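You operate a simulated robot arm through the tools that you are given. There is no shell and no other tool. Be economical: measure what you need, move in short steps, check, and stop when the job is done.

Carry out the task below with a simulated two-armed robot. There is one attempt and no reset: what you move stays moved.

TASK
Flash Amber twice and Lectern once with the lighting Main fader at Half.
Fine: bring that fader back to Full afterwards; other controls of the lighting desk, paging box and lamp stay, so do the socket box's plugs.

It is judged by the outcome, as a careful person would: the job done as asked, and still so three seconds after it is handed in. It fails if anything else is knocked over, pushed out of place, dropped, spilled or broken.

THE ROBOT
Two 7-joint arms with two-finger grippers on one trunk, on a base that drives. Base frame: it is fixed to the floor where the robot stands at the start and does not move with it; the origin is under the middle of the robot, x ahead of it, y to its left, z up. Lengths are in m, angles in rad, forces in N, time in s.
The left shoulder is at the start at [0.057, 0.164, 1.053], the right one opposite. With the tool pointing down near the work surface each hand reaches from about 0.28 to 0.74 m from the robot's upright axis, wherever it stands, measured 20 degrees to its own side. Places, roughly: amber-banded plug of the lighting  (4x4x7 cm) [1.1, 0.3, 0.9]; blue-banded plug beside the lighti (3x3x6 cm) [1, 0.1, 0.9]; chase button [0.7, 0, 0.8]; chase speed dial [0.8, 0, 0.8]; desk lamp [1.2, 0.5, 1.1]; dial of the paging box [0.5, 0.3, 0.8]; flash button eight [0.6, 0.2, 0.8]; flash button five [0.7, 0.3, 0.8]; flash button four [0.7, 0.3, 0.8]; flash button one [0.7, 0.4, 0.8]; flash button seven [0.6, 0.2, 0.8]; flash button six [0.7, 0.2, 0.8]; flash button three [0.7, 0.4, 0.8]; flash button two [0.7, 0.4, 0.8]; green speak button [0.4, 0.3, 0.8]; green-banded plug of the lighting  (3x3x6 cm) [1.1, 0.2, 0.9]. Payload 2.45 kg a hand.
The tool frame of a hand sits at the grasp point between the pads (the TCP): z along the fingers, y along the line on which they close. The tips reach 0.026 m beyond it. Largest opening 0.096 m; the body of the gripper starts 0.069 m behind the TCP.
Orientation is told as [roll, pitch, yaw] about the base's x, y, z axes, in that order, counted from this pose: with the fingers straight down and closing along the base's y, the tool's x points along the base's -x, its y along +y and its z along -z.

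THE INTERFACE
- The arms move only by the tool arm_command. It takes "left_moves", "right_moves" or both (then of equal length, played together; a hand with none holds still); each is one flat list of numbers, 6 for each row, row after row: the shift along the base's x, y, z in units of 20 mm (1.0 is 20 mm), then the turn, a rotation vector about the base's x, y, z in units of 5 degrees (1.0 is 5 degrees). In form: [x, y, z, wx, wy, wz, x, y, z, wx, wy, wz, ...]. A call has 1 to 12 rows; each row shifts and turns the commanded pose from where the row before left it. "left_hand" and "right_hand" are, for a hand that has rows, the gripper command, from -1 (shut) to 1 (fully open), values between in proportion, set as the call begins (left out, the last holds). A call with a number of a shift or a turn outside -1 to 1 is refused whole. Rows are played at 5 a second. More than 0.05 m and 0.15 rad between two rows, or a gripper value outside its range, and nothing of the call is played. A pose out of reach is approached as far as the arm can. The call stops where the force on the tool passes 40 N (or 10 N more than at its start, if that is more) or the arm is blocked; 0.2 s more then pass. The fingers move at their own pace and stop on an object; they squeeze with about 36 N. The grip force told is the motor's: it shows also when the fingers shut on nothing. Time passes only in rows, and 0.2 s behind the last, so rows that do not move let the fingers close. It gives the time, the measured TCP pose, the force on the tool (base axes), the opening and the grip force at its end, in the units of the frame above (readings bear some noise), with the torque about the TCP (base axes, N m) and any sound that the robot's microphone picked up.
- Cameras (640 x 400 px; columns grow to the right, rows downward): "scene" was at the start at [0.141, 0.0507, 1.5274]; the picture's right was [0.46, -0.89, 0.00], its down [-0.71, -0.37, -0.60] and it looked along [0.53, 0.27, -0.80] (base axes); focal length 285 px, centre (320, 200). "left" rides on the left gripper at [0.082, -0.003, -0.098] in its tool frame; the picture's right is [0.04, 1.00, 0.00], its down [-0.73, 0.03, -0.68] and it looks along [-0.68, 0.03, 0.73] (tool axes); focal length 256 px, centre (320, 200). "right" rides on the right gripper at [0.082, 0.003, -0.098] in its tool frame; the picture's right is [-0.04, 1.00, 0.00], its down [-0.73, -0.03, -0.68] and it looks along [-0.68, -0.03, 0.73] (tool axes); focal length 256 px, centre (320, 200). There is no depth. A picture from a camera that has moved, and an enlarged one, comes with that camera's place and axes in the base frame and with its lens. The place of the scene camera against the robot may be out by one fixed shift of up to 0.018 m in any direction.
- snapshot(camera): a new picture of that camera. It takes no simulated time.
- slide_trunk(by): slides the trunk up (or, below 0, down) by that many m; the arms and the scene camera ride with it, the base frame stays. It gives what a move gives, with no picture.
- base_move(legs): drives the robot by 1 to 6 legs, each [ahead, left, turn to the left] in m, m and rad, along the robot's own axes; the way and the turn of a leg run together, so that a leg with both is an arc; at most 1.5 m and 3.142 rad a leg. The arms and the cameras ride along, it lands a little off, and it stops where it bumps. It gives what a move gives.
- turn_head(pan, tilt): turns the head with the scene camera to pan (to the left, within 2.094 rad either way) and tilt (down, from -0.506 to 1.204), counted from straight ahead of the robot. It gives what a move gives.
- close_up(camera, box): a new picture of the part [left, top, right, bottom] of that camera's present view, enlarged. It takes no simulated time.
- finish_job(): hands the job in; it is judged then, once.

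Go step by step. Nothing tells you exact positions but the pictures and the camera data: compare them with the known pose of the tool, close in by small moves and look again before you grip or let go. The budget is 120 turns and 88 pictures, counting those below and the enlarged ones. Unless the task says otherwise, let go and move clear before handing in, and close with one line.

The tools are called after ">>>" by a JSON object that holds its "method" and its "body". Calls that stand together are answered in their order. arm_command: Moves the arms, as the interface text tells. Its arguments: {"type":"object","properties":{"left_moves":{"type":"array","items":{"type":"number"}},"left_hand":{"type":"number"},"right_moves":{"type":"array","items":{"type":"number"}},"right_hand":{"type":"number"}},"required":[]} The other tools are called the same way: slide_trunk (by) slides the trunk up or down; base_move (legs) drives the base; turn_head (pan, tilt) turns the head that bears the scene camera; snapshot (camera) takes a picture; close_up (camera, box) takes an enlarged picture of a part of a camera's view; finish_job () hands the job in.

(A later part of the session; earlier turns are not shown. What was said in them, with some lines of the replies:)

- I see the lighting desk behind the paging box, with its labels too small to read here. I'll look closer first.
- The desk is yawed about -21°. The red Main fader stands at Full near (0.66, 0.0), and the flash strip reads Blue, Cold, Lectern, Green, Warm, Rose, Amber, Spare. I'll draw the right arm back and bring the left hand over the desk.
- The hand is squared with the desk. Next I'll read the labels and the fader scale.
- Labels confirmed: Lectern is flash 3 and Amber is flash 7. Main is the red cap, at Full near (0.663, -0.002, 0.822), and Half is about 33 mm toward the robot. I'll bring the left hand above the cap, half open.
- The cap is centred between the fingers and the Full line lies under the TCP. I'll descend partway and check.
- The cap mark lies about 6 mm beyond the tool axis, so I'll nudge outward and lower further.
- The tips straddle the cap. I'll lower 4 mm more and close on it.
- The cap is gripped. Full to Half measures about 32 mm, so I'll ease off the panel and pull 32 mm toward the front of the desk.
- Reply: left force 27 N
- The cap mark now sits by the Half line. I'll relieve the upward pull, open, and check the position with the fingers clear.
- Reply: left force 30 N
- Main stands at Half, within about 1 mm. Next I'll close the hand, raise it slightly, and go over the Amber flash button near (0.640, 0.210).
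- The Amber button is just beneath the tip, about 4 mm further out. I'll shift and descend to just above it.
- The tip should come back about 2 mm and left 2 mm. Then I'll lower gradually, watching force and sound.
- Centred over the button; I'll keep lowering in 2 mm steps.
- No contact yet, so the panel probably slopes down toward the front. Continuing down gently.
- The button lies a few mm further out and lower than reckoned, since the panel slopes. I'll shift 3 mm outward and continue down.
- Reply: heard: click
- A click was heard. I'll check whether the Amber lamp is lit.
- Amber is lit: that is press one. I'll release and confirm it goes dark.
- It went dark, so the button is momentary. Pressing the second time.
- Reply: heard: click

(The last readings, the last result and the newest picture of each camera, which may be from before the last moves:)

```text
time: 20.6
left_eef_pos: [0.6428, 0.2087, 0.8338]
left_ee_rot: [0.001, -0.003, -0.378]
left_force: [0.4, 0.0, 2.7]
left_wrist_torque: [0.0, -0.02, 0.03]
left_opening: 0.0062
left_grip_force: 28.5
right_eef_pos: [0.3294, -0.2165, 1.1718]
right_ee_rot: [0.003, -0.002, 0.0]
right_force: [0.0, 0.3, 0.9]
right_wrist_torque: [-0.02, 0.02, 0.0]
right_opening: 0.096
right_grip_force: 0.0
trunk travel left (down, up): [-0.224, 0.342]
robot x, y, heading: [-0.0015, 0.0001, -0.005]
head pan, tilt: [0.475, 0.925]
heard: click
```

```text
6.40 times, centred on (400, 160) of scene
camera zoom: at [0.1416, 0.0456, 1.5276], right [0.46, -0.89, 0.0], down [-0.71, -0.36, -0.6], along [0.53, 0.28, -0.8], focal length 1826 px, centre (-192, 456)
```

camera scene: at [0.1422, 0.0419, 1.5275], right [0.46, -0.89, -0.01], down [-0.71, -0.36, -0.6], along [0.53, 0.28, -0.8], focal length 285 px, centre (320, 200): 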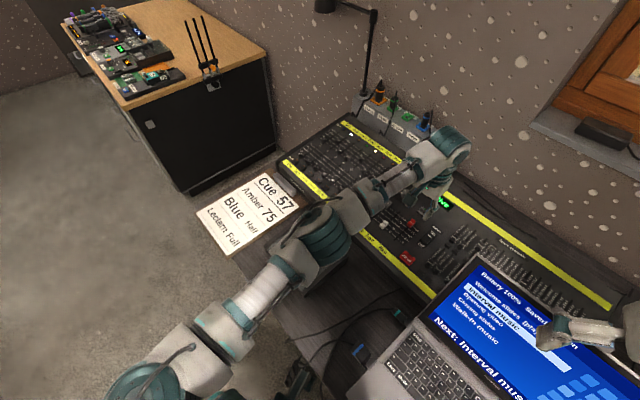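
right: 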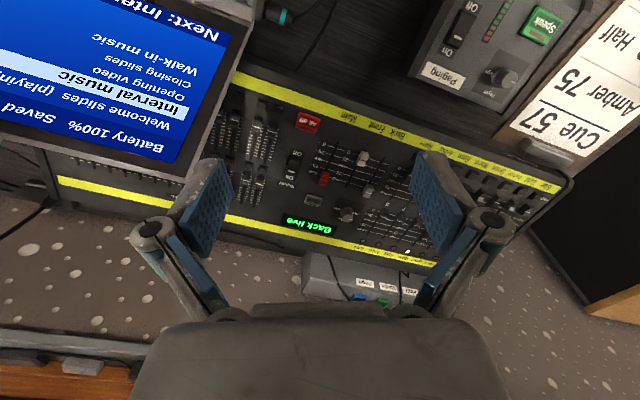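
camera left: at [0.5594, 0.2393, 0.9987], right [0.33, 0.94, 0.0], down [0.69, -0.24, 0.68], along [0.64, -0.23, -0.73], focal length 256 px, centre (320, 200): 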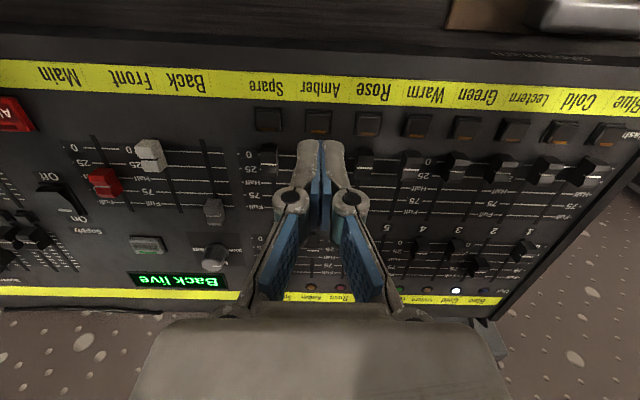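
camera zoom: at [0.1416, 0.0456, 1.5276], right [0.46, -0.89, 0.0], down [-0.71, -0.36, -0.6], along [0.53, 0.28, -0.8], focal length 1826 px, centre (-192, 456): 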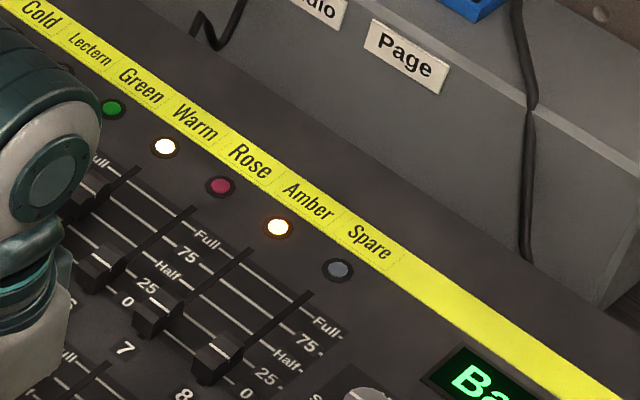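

The second Amber press is done and lit. I'll lift off, then travel about 0.156 m along the button row to Lectern.

>>> {"method": "arm_command", "body": {"left_moves": [0, 0, 0.6, 0, 0, 0, 0, 0, 1, 0, 0, 0, 0, 0, 1, 0, 0, 0, 0.35, 0.9, 0, 0, 0, 0, 0.35, 0.9, 0, 0, 0, 0, 0.35, 0.9, 0, 0, 0, 0, 0.35, 0.9, 0, 0, 0, 0, 0.35, 0.9, 0, 0, 0, 0, 0.35, 0.9, 0, 0, 0, 0, 0.35, 0.9, 0, 0, 0, 0, 0.41, 0.94, 0, 0, 0, 0]}}

>>> {"method": "snapshot", "body": {"camera": "left"}}

>>> {"method": "snapshot", "body": {"camera": "scene"}}

```text
time: 23.0
left_eef_pos: [0.7031, 0.3565, 0.8868]
left_ee_rot: [0.001, -0.002, -0.377]
left_force: [-0.7, 0.1, -0.5]
left_wrist_torque: [-0.05, 0.0, 0.03]
left_opening: 0.0
left_grip_force: 28.5
right_eef_pos: [0.3296, -0.2158, 1.1724]
right_ee_rot: [0.001, -0.001, -0.001]
right_force: [0.1, -0.4, -0.7]
right_wrist_torque: [0.03, 0.02, 0.04]
right_opening: 0.0963
right_grip_force: 0.1
trunk travel left (down, up): [-0.224, 0.342]
robot x, y, heading: [-0.0042, -0.0, -0.002]
head pan, tilt: [0.475, 0.925]
```

```text
55 pictures are left
camera left: at [0.6258, 0.3834, 0.9845], right [0.33, 0.94, 0.0], down [0.69, -0.24, 0.68], along [0.64, -0.22, -0.73], focal length 256 px, centre (320, 200)
```

left: 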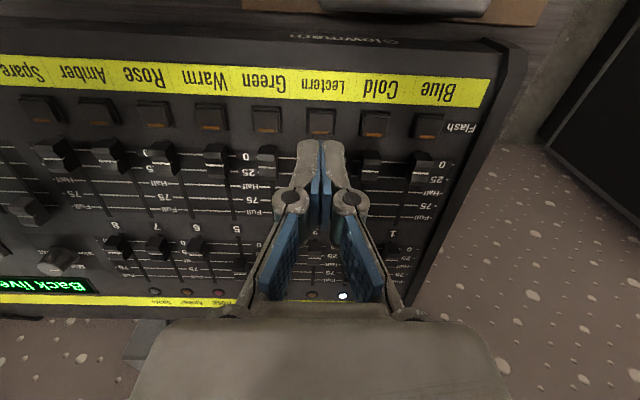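

```text
54 pictures are left
camera scene: at [0.1422, 0.0464, 1.5274], right [0.46, -0.89, 0.0], down [-0.71, -0.36, -0.6], along [0.53, 0.27, -0.8], focal length 285 px, centre (320, 200)
```

scene: 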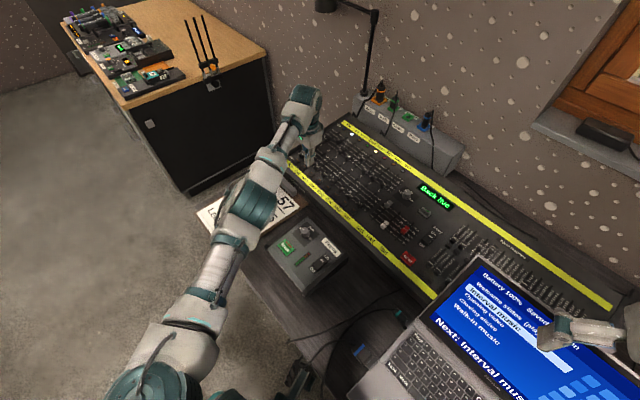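

The hand reached over Lectern, and the button is centred in line with how Amber was pressed. Descending to just above it.

>>> {"method": "arm_command", "body": {"left_moves": [0, 0, -0.75, 0, 0, 0, 0, 0, -0.75, 0, 0, 0, 0, 0, -0.5, 0, 0, 0, 0, 0, 0, 0, 0, 0]}}

>>> {"method": "close_up", "body": {"camera": "left", "box": [220, 60, 420, 220]}}

>>> {"method": "close_up", "body": {"camera": "scene", "box": [270, 120, 400, 210]}}

```text
time: 24.0
left_eef_pos: [0.7002, 0.3547, 0.8463]
left_ee_rot: [0.003, -0.001, -0.378]
left_force: [0.2, -0.6, 0.0]
left_wrist_torque: [-0.02, 0.01, -0.01]
left_opening: 0.0
left_grip_force: 28.2
right_eef_pos: [0.3289, -0.2167, 1.1708]
right_ee_rot: [0.001, -0.001, 0.0]
right_force: [0.3, 0.4, 0.5]
right_wrist_torque: [0.0, 0.0, 0.01]
right_opening: 0.0962
right_grip_force: 0.1
trunk travel left (down, up): [-0.224, 0.342]
robot x, y, heading: [0.0005, -0.0017, -0.003]
head pan, tilt: [0.475, 0.925]
```

```text
2.50 times, centred on (320, 140) of left
camera zoom: at [0.6237, 0.3815, 0.9449], right [0.33, 0.94, 0.0], down [0.69, -0.24, 0.68], along [0.64, -0.22, -0.73], focal length 640 px, centre (320, 350)
```

zoom: 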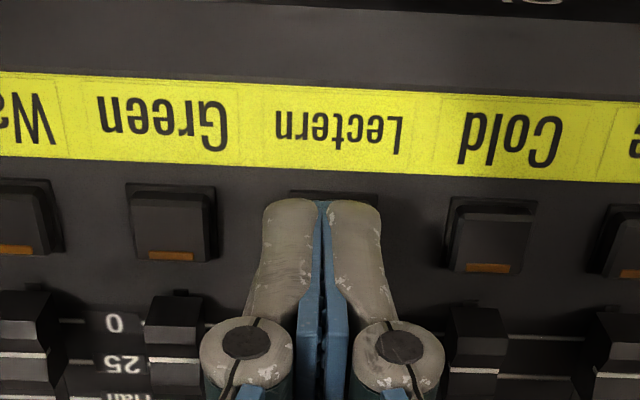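

```text
4.44 times, centred on (335, 165) of scene
camera zoom: at [0.1422, 0.0466, 1.5274], right [0.46, -0.89, 0.0], down [-0.71, -0.36, -0.6], along [0.53, 0.27, -0.8], focal length 1268 px, centre (253, 356)
```

zoom: 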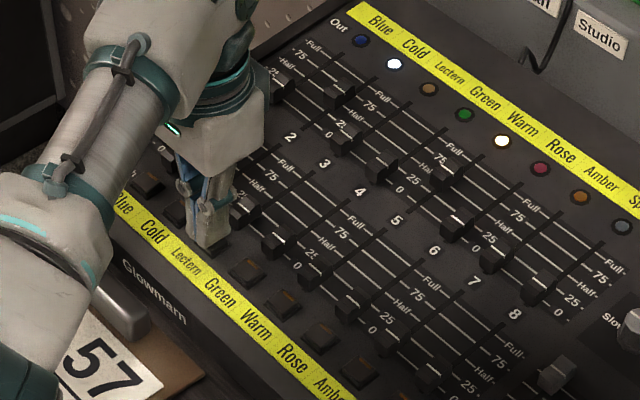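

I'll shift 2 mm left and press Lectern gently.

>>> {"method": "arm_command", "body": {"left_moves": [0.04, 0.09, 0, 0, 0, 0, 0, 0, -0.4, 0, 0, 0]}}

>>> {"method": "arm_command", "body": {"left_moves": [0, 0, -0.2, 0, 0, 0, 0, 0, 0, 0, 0, 0]}}

>>> {"method": "close_up", "body": {"camera": "scene", "box": [270, 120, 400, 210]}}

```text
time: 24.6
left_eef_pos: [0.7026, 0.3572, 0.8377]
left_ee_rot: [0.0, 0.0, -0.377]
left_force: [-0.3, -0.2, 0.4]
left_wrist_torque: [-0.04, 0.0, -0.02]
left_opening: 0.0001
left_grip_force: 28.5
right_eef_pos: [0.3297, -0.2162, 1.1699]
right_ee_rot: [0.002, -0.001, 0.001]
right_force: [0.2, 1.2, 0.2]
right_wrist_torque: [0.01, 0.02, -0.01]
right_opening: 0.0959
right_grip_force: 0.0
trunk travel left (down, up): [-0.224, 0.342]
robot x, y, heading: [0.0014, 0.0018, 0.001]
head pan, tilt: [0.475, 0.925]
```

```text
time: 25.2
left_eef_pos: [0.7034, 0.358, 0.8329]
left_ee_rot: [0.001, -0.001, -0.376]
left_force: [-0.7, 0.3, 1.8]
left_wrist_torque: [0.02, 0.01, -0.02]
left_opening: 0.006
left_grip_force: 28.4
right_eef_pos: [0.3309, -0.2172, 1.1713]
right_ee_rot: [0.001, -0.003, 0.0]
right_force: [-0.1, -0.1, -0.3]
right_wrist_torque: [0.0, 0.04, -0.04]
right_opening: 0.0956
right_grip_force: 0.0
trunk travel left (down, up): [-0.224, 0.342]
robot x, y, heading: [-0.0023, 0.0011, -0.005]
head pan, tilt: [0.475, 0.925]
heard: click
```

```text
4.44 times, centred on (335, 165) of scene
camera zoom: at [0.1417, 0.0463, 1.5275], right [0.46, -0.89, 0.0], down [-0.71, -0.36, -0.6], along [0.53, 0.27, -0.8], focal length 1268 px, centre (253, 356)
```

zoom: 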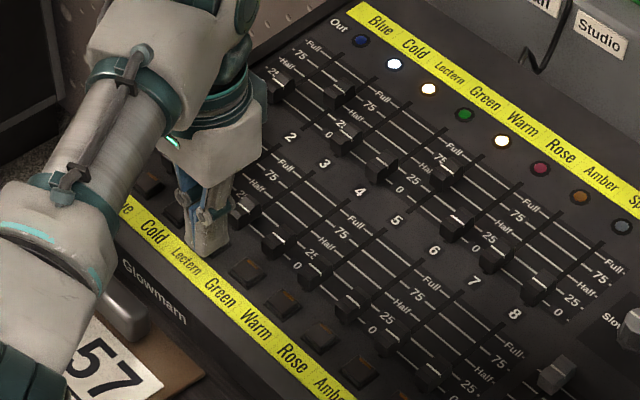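

Lectern is lit. I'll lift off and travel back toward the Main fader.

>>> {"method": "arm_command", "body": {"left_moves": [0, 0, 0.6, 0, 0, 0, 0, 0, 1, 0, 0, 0, 0, 0, 1, 0, 0, 0, 0, 0, 1, 0, 0, 0, -0.2, -0.97, 0, 0, 0, 0, -0.2, -0.97, 0, 0, 0, 0, -0.2, -0.97, 0, 0, 0, 0, -0.2, -0.97, 0, 0, 0, 0, -0.2, -0.97, 0, 0, 0, 0, -0.2, -0.97, 0, 0, 0, 0, -0.2, -0.97, 0, 0, 0, 0, -0.2, -0.97, 0, 0, 0, 0]}}

>>> {"method": "arm_command", "body": {"left_moves": [-0.16, -0.97, 0, 0, 0, 0, -0.16, -0.97, 0, 0, 0, 0, -0.16, -0.97, 0, 0, 0, 0, -0.16, -0.97, 0, 0, 0, 0, -0.16, -0.97, 0, 0, 0, 0, -0.16, -0.97, 0, 0, 0, 0, -0.16, -0.97, 0, 0, 0, 0, -0.16, -0.97, 0, 0, 0, 0, -0.16, -0.97, 0, 0, 0, 0, -0.16, -0.97, 0, 0, 0, 0], "left_hand": -0.2}}

>>> {"method": "snapshot", "body": {"camera": "left"}}

>>> {"method": "close_up", "body": {"camera": "scene", "box": [270, 120, 400, 210]}}

```text
time: 27.8
left_eef_pos: [0.6695, 0.2009, 0.9057]
left_ee_rot: [0.001, -0.002, -0.376]
left_force: [0.9, -0.6, 0.0]
left_wrist_torque: [0.01, -0.02, 0.01]
left_opening: 0.0
left_grip_force: 28.5
right_eef_pos: [0.3299, -0.2186, 1.1715]
right_ee_rot: [0.003, -0.002, 0.0]
right_force: [0.1, -0.1, 0.1]
right_wrist_torque: [0.0, -0.02, 0.03]
right_opening: 0.0961
right_grip_force: 0.1
trunk travel left (down, up): [-0.224, 0.342]
robot x, y, heading: [0.0009, 0.0009, 0.001]
head pan, tilt: [0.475, 0.925]
```

```text
time: 30.0
left_eef_pos: [0.6382, 0.0056, 0.9047]
left_ee_rot: [0.004, -0.001, -0.376]
left_force: [0.1, -0.2, 0.2]
left_wrist_torque: [0.02, -0.04, 0.0]
left_opening: 0.0385
left_grip_force: 0.0
right_eef_pos: [0.328, -0.2182, 1.172]
right_ee_rot: [0.002, -0.003, 0.0]
right_force: [-0.5, 0.2, -0.4]
right_wrist_torque: [0.01, 0.02, -0.04]
right_opening: 0.0961
right_grip_force: 0.1
trunk travel left (down, up): [-0.224, 0.342]
robot x, y, heading: [0.0012, -0.0002, 0.003]
head pan, tilt: [0.475, 0.925]
```

```text
50 pictures are left
camera left: at [0.561, 0.033, 1.0035], right [0.33, 0.94, 0.0], down [0.69, -0.24, 0.68], along [0.64, -0.22, -0.73], focal length 256 px, centre (320, 200)
```

left: 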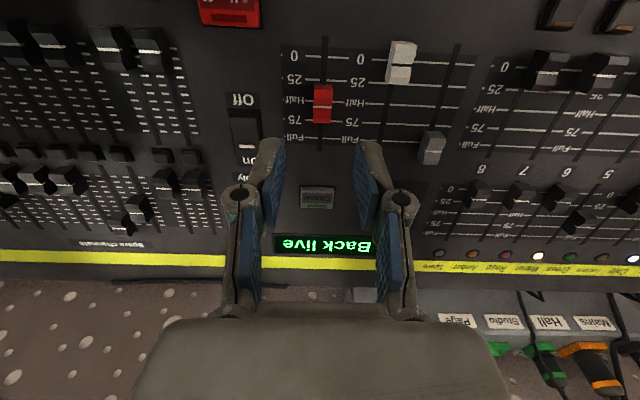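

```text
4.44 times, centred on (335, 165) of scene
camera zoom: at [0.1419, 0.0428, 1.5275], right [0.46, -0.89, 0.0], down [-0.71, -0.36, -0.6], along [0.53, 0.28, -0.8], focal length 1268 px, centre (253, 356)
```

zoom: 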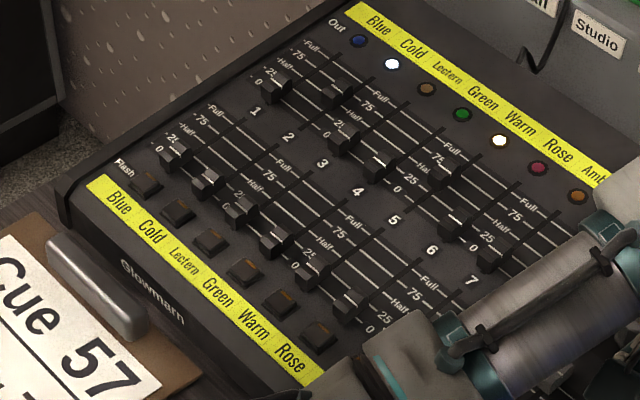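

Only Warm and Cold remain lit, as before. Now I'll descend onto the Main cap at Half.

>>> {"method": "arm_command", "body": {"left_moves": [0.06, 0.12, 0, 0, 0, 0, 0, 0, -1, 0, 0, 0, 0, 0, -1, 0, 0, 0, 0, 0, -0.8, 0, 0, 0]}}

>>> {"method": "close_up", "body": {"camera": "left", "box": [220, 80, 420, 240]}}

```text
time: 31.0
left_eef_pos: [0.6382, 0.009, 0.849]
left_ee_rot: [0.002, -0.003, -0.377]
left_force: [-0.6, 0.3, 0.5]
left_wrist_torque: [-0.04, 0.04, 0.02]
left_opening: 0.0386
left_grip_force: 0.1
right_eef_pos: [0.3295, -0.2188, 1.1706]
right_ee_rot: [0.001, -0.001, -0.002]
right_force: [0.0, 0.6, -0.5]
right_wrist_torque: [-0.03, 0.02, 0.03]
right_opening: 0.0957
right_grip_force: 0.0
trunk travel left (down, up): [-0.224, 0.342]
robot x, y, heading: [0.0019, -0.0033, -0.001]
head pan, tilt: [0.475, 0.925]
```

```text
2.50 times, centred on (320, 160) of left
camera zoom: at [0.5614, 0.0364, 0.9468], right [0.33, 0.94, 0.0], down [0.69, -0.24, 0.68], along [0.64, -0.22, -0.73], focal length 640 px, centre (320, 300)
```

zoom: 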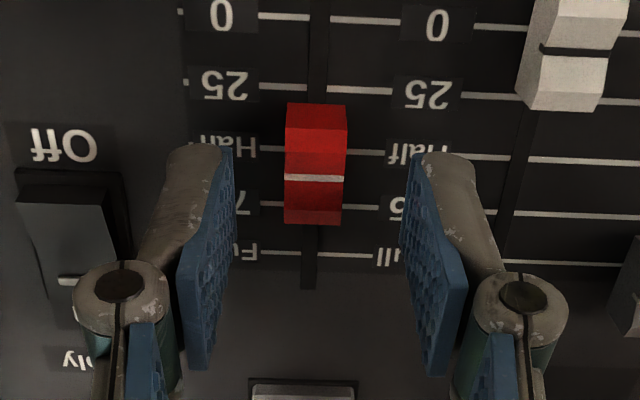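

>>> {"method": "arm_command", "body": {"left_moves": [0, 0, -0.45, 0, 0, 0]}}

>>> {"method": "arm_command", "body": {"left_moves": [0, 0, 0, 0, 0, 0, 0, 0, 0, 0, 0, 0, 0, 0, 0, 0, 0, 0], "left_hand": -1}}

>>> {"method": "arm_command", "body": {"left_moves": [0.37, -0.147, 0, 0, 0, 0, 0.37, -0.147, 0, 0, 0, 0, 0.37, -0.147, 0.05, 0, 0, 0, 0.37, -0.147, 0.05, 0, 0, 0, 0, 0, 0, 0, 0, 0]}}

>>> {"method": "close_up", "body": {"camera": "left", "box": [220, 80, 420, 240]}}

```text
time: 31.4
left_eef_pos: [0.6395, 0.0095, 0.8389]
left_ee_rot: [0.002, -0.001, -0.376]
left_force: [-0.3, -1.2, -0.3]
left_wrist_torque: [0.0, 0.01, -0.01]
left_opening: 0.0384
left_grip_force: 0.0
right_eef_pos: [0.3288, -0.2178, 1.1702]
right_ee_rot: [0.003, -0.003, -0.001]
right_force: [0.7, -0.2, -0.6]
right_wrist_torque: [-0.01, 0.01, -0.02]
right_opening: 0.0961
right_grip_force: 0.1
trunk travel left (down, up): [-0.224, 0.342]
robot x, y, heading: [-0.0006, -0.0003, -0.003]
head pan, tilt: [0.475, 0.925]
```

```text
time: 32.2
left_eef_pos: [0.6389, 0.0077, 0.84]
left_ee_rot: [0.002, -0.001, -0.377]
left_force: [-1.9, -3.6, -0.2]
left_wrist_torque: [-0.24, -0.09, -0.34]
left_opening: 0.0122
left_grip_force: 38.7
right_eef_pos: [0.328, -0.2187, 1.171]
right_ee_rot: [0.004, -0.001, 0.003]
right_force: [0.0, 0.5, -1.1]
right_wrist_torque: [-0.02, -0.02, 0.01]
right_opening: 0.0961
right_grip_force: 0.0
trunk travel left (down, up): [-0.224, 0.342]
robot x, y, heading: [0.0011, -0.0006, 0.005]
head pan, tilt: [0.475, 0.925]
```

```text
time: 33.4
left_eef_pos: [0.6673, -0.0042, 0.8421]
left_ee_rot: [0.002, -0.005, -0.378]
left_force: [-12.3, -5.2, 14.5]
left_wrist_torque: [0.11, 0.91, -0.35]
left_opening: 0.0122
left_grip_force: 39.5
right_eef_pos: [0.3258, -0.2187, 1.1726]
right_ee_rot: [0.003, -0.004, 0.0]
right_force: [0.4, -0.8, -0.3]
right_wrist_torque: [0.0, 0.02, -0.03]
right_opening: 0.0958
right_grip_force: 0.0
trunk travel left (down, up): [-0.224, 0.342]
robot x, y, heading: [-0.0016, -0.0004, 0.002]
head pan, tilt: [0.475, 0.925]
```

```text
2.50 times, centred on (320, 160) of left
camera zoom: at [0.5895, 0.0235, 0.9408], right [0.33, 0.94, 0.0], down [0.69, -0.24, 0.68], along [0.64, -0.22, -0.73], focal length 640 px, centre (320, 300)
```

zoom: 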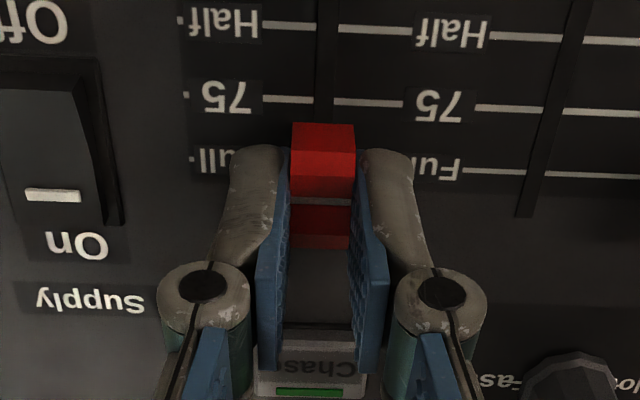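

The cap now seems to meet its end stop at Full, with about 13 N resisting. I'll nudge 1 mm more, release, lift and check.

>>> {"method": "arm_command", "body": {"left_moves": [0.05, -0.02, -0.03, 0, 0, 0, 0, 0, 0, 0, 0, 0]}}

>>> {"method": "arm_command", "body": {"left_moves": [0, 0, 0, 0, 0, 0, 0, 0, 0, 0, 0, 0], "left_hand": -0.2}}

>>> {"method": "arm_command", "body": {"left_moves": [0, 0, 0.7, 0, 0, 0, 0, 0, 1, 0, 0, 0, 0, 0, 1, 0, 0, 0]}}

>>> {"method": "close_up", "body": {"camera": "left", "box": [220, 20, 420, 180]}}

```text
time: 34.0
left_eef_pos: [0.6676, -0.0033, 0.8423]
left_ee_rot: [0.002, -0.005, -0.376]
left_force: [-20.6, -5.3, 15.0]
left_wrist_torque: [-0.12, 0.66, -0.32]
left_opening: 0.0125
left_grip_force: 39.6
right_eef_pos: [0.3251, -0.2179, 1.172]
right_ee_rot: [0.005, -0.006, 0.001]
right_force: [0.0, -0.1, 0.4]
right_wrist_torque: [0.01, 0.02, 0.01]
right_opening: 0.096
right_grip_force: 0.0
trunk travel left (down, up): [-0.224, 0.342]
robot x, y, heading: [-0.0021, -0.0006, 0.001]
head pan, tilt: [0.475, 0.925]
```

```text
time: 34.6
left_eef_pos: [0.6717, -0.0039, 0.8389]
left_ee_rot: [0.004, -0.001, -0.376]
left_force: [1.0, 0.3, 0.3]
left_wrist_torque: [0.0, 0.01, 0.0]
left_opening: 0.0384
left_grip_force: 0.0
right_eef_pos: [0.3296, -0.2182, 1.1712]
right_ee_rot: [0.004, -0.001, 0.001]
right_force: [0.5, -0.1, -0.2]
right_wrist_torque: [0.0, 0.02, 0.02]
right_opening: 0.0959
right_grip_force: 0.1
trunk travel left (down, up): [-0.224, 0.342]
robot x, y, heading: [0.0011, -0.0003, 0.004]
head pan, tilt: [0.475, 0.925]
```

```text
time: 35.4
left_eef_pos: [0.6708, -0.0048, 0.8959]
left_ee_rot: [0.005, -0.003, -0.376]
left_force: [0.0, 0.0, -0.2]
left_wrist_torque: [0.0, 0.02, 0.03]
left_opening: 0.0383
left_grip_force: 0.1
right_eef_pos: [0.3288, -0.2175, 1.1714]
right_ee_rot: [0.001, -0.004, 0.0]
right_force: [-0.3, 0.4, 0.1]
right_wrist_torque: [-0.01, 0.01, -0.01]
right_opening: 0.0957
right_grip_force: 0.0
trunk travel left (down, up): [-0.224, 0.342]
robot x, y, heading: [0.0017, 0.0021, -0.003]
head pan, tilt: [0.475, 0.925]
```

```text
2.50 times, centred on (320, 100) of left
camera zoom: at [0.5929, 0.0224, 0.9935], right [0.33, 0.94, 0.0], down [0.69, -0.24, 0.68], along [0.64, -0.22, -0.73], focal length 640 px, centre (320, 450)
```

zoom: 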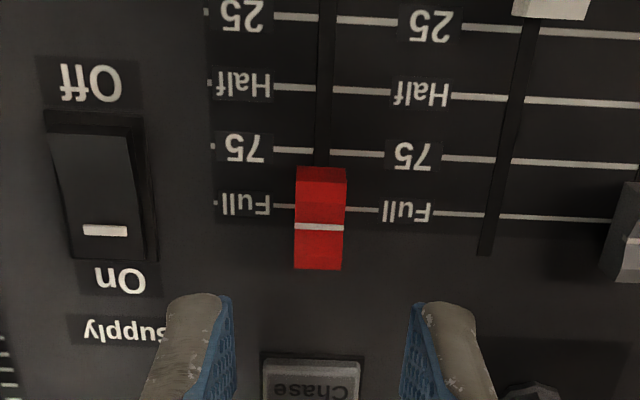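

Main is back at Full. I'll raise the hand, draw it back, and make a final check.

>>> {"method": "arm_command", "body": {"left_moves": [0, 0, 1, 0, 0, 0, 0, 0, 1, 0, 0, 0, 0, 0, 1, 0, 0, 0, 0, 0, 1, 0, 0, 0, -0.5, 0.9, 1, 0, 0, 0, -0.7, 0.9, 1, 0, 0, 0, -0.7, 0.9, 1, 0, 0, 0, -0.7, 0.9, 1, 0, 0, 0, -0.7, 0.9, 0.5, 0, 0, 0, -0.7, 0.9, 0, 0, 0, 0, -0.7, 0.9, 0, 0, 0, 0, -0.7, 0.9, 0, 0, 0, 0]}}

>>> {"method": "arm_command", "body": {"left_moves": [-0.9, 0.9, 0, 0, 0, 0, -0.9, 0.9, 0, 0, 0, 0, -0.9, 0.9, 0, 0, 0, 0, -0.9, 0.9, 0, 0, 0, 0, -0.9, 0.9, 0, 0, 0, 0, -0.9, 0.9, 0, 0, 0, 0, -0.9, 0.9, 0, 0, 0, 0, -0.9, 0.9, 0, 0, 0, 0, -0.9, 0.9, 0, 0, 0, 0]}}

>>> {"method": "snapshot", "body": {"camera": "scene"}}

>>> {"method": "close_up", "body": {"camera": "scene", "box": [330, 130, 470, 250]}}

```text
time: 38.0
left_eef_pos: [0.5545, 0.1481, 1.0628]
left_ee_rot: [-0.001, -0.004, -0.378]
left_force: [-0.2, -0.4, 0.0]
left_wrist_torque: [-0.02, 0.0, 0.0]
left_opening: 0.0383
left_grip_force: 0.1
left hand out of reach, approached as far as the arm can: row 4
right_eef_pos: [0.3277, -0.2164, 1.1711]
right_ee_rot: [0.002, -0.004, -0.001]
right_force: [0.2, 0.6, -1.1]
right_wrist_torque: [0.02, -0.01, 0.0]
right_opening: 0.0961
right_grip_force: 0.1
trunk travel left (down, up): [-0.224, 0.342]
robot x, y, heading: [0.0004, -0.001, -0.002]
head pan, tilt: [0.475, 0.925]
```

```text
time: 40.0
left_eef_pos: [0.3898, 0.3078, 1.0655]
left_ee_rot: [0.0, -0.004, -0.377]
left_force: [-0.7, -0.5, 0.9]
left_wrist_torque: [0.0, -0.04, -0.01]
left_opening: 0.0384
left_grip_force: 0.1
right_eef_pos: [0.3276, -0.2146, 1.1718]
right_ee_rot: [-0.001, -0.002, 0.001]
right_force: [-0.3, -0.2, 0.0]
right_wrist_torque: [-0.02, -0.03, -0.03]
right_opening: 0.0958
right_grip_force: 0.0
trunk travel left (down, up): [-0.224, 0.342]
robot x, y, heading: [0.001, 0.0007, 0.002]
head pan, tilt: [0.475, 0.925]
```

```text
45 pictures are left
camera scene: at [0.139, 0.0487, 1.5278], right [0.46, -0.89, 0.0], down [-0.71, -0.37, -0.6], along [0.53, 0.27, -0.8], focal length 285 px, centre (320, 200)
```

scene: 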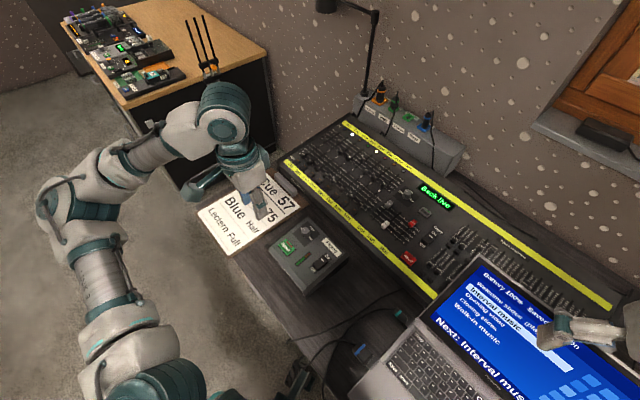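

```text
3.33 times, centred on (400, 190) of scene
camera zoom: at [0.139, 0.0487, 1.5278], right [0.46, -0.89, 0.0], down [-0.71, -0.37, -0.6], along [0.53, 0.27, -0.8], focal length 951 px, centre (53, 233)
```

zoom: 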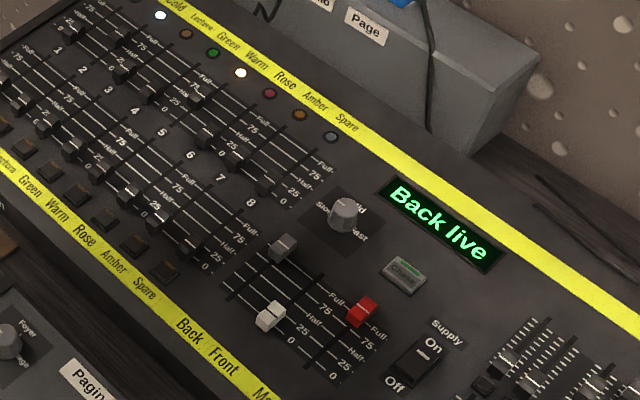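

Main is at Full and every other control looks as it did at the start. The arms are clear, so I'm handing in.

>>> {"method": "finish_job", "body": {}}

```text
The job is handed in.
```

With the lighting Main fader at Half (within about 1 mm by the camera), I flashed Amber twice and Lectern once, then put the fader back to Full; as far as the cameras show, nothing else was moved.
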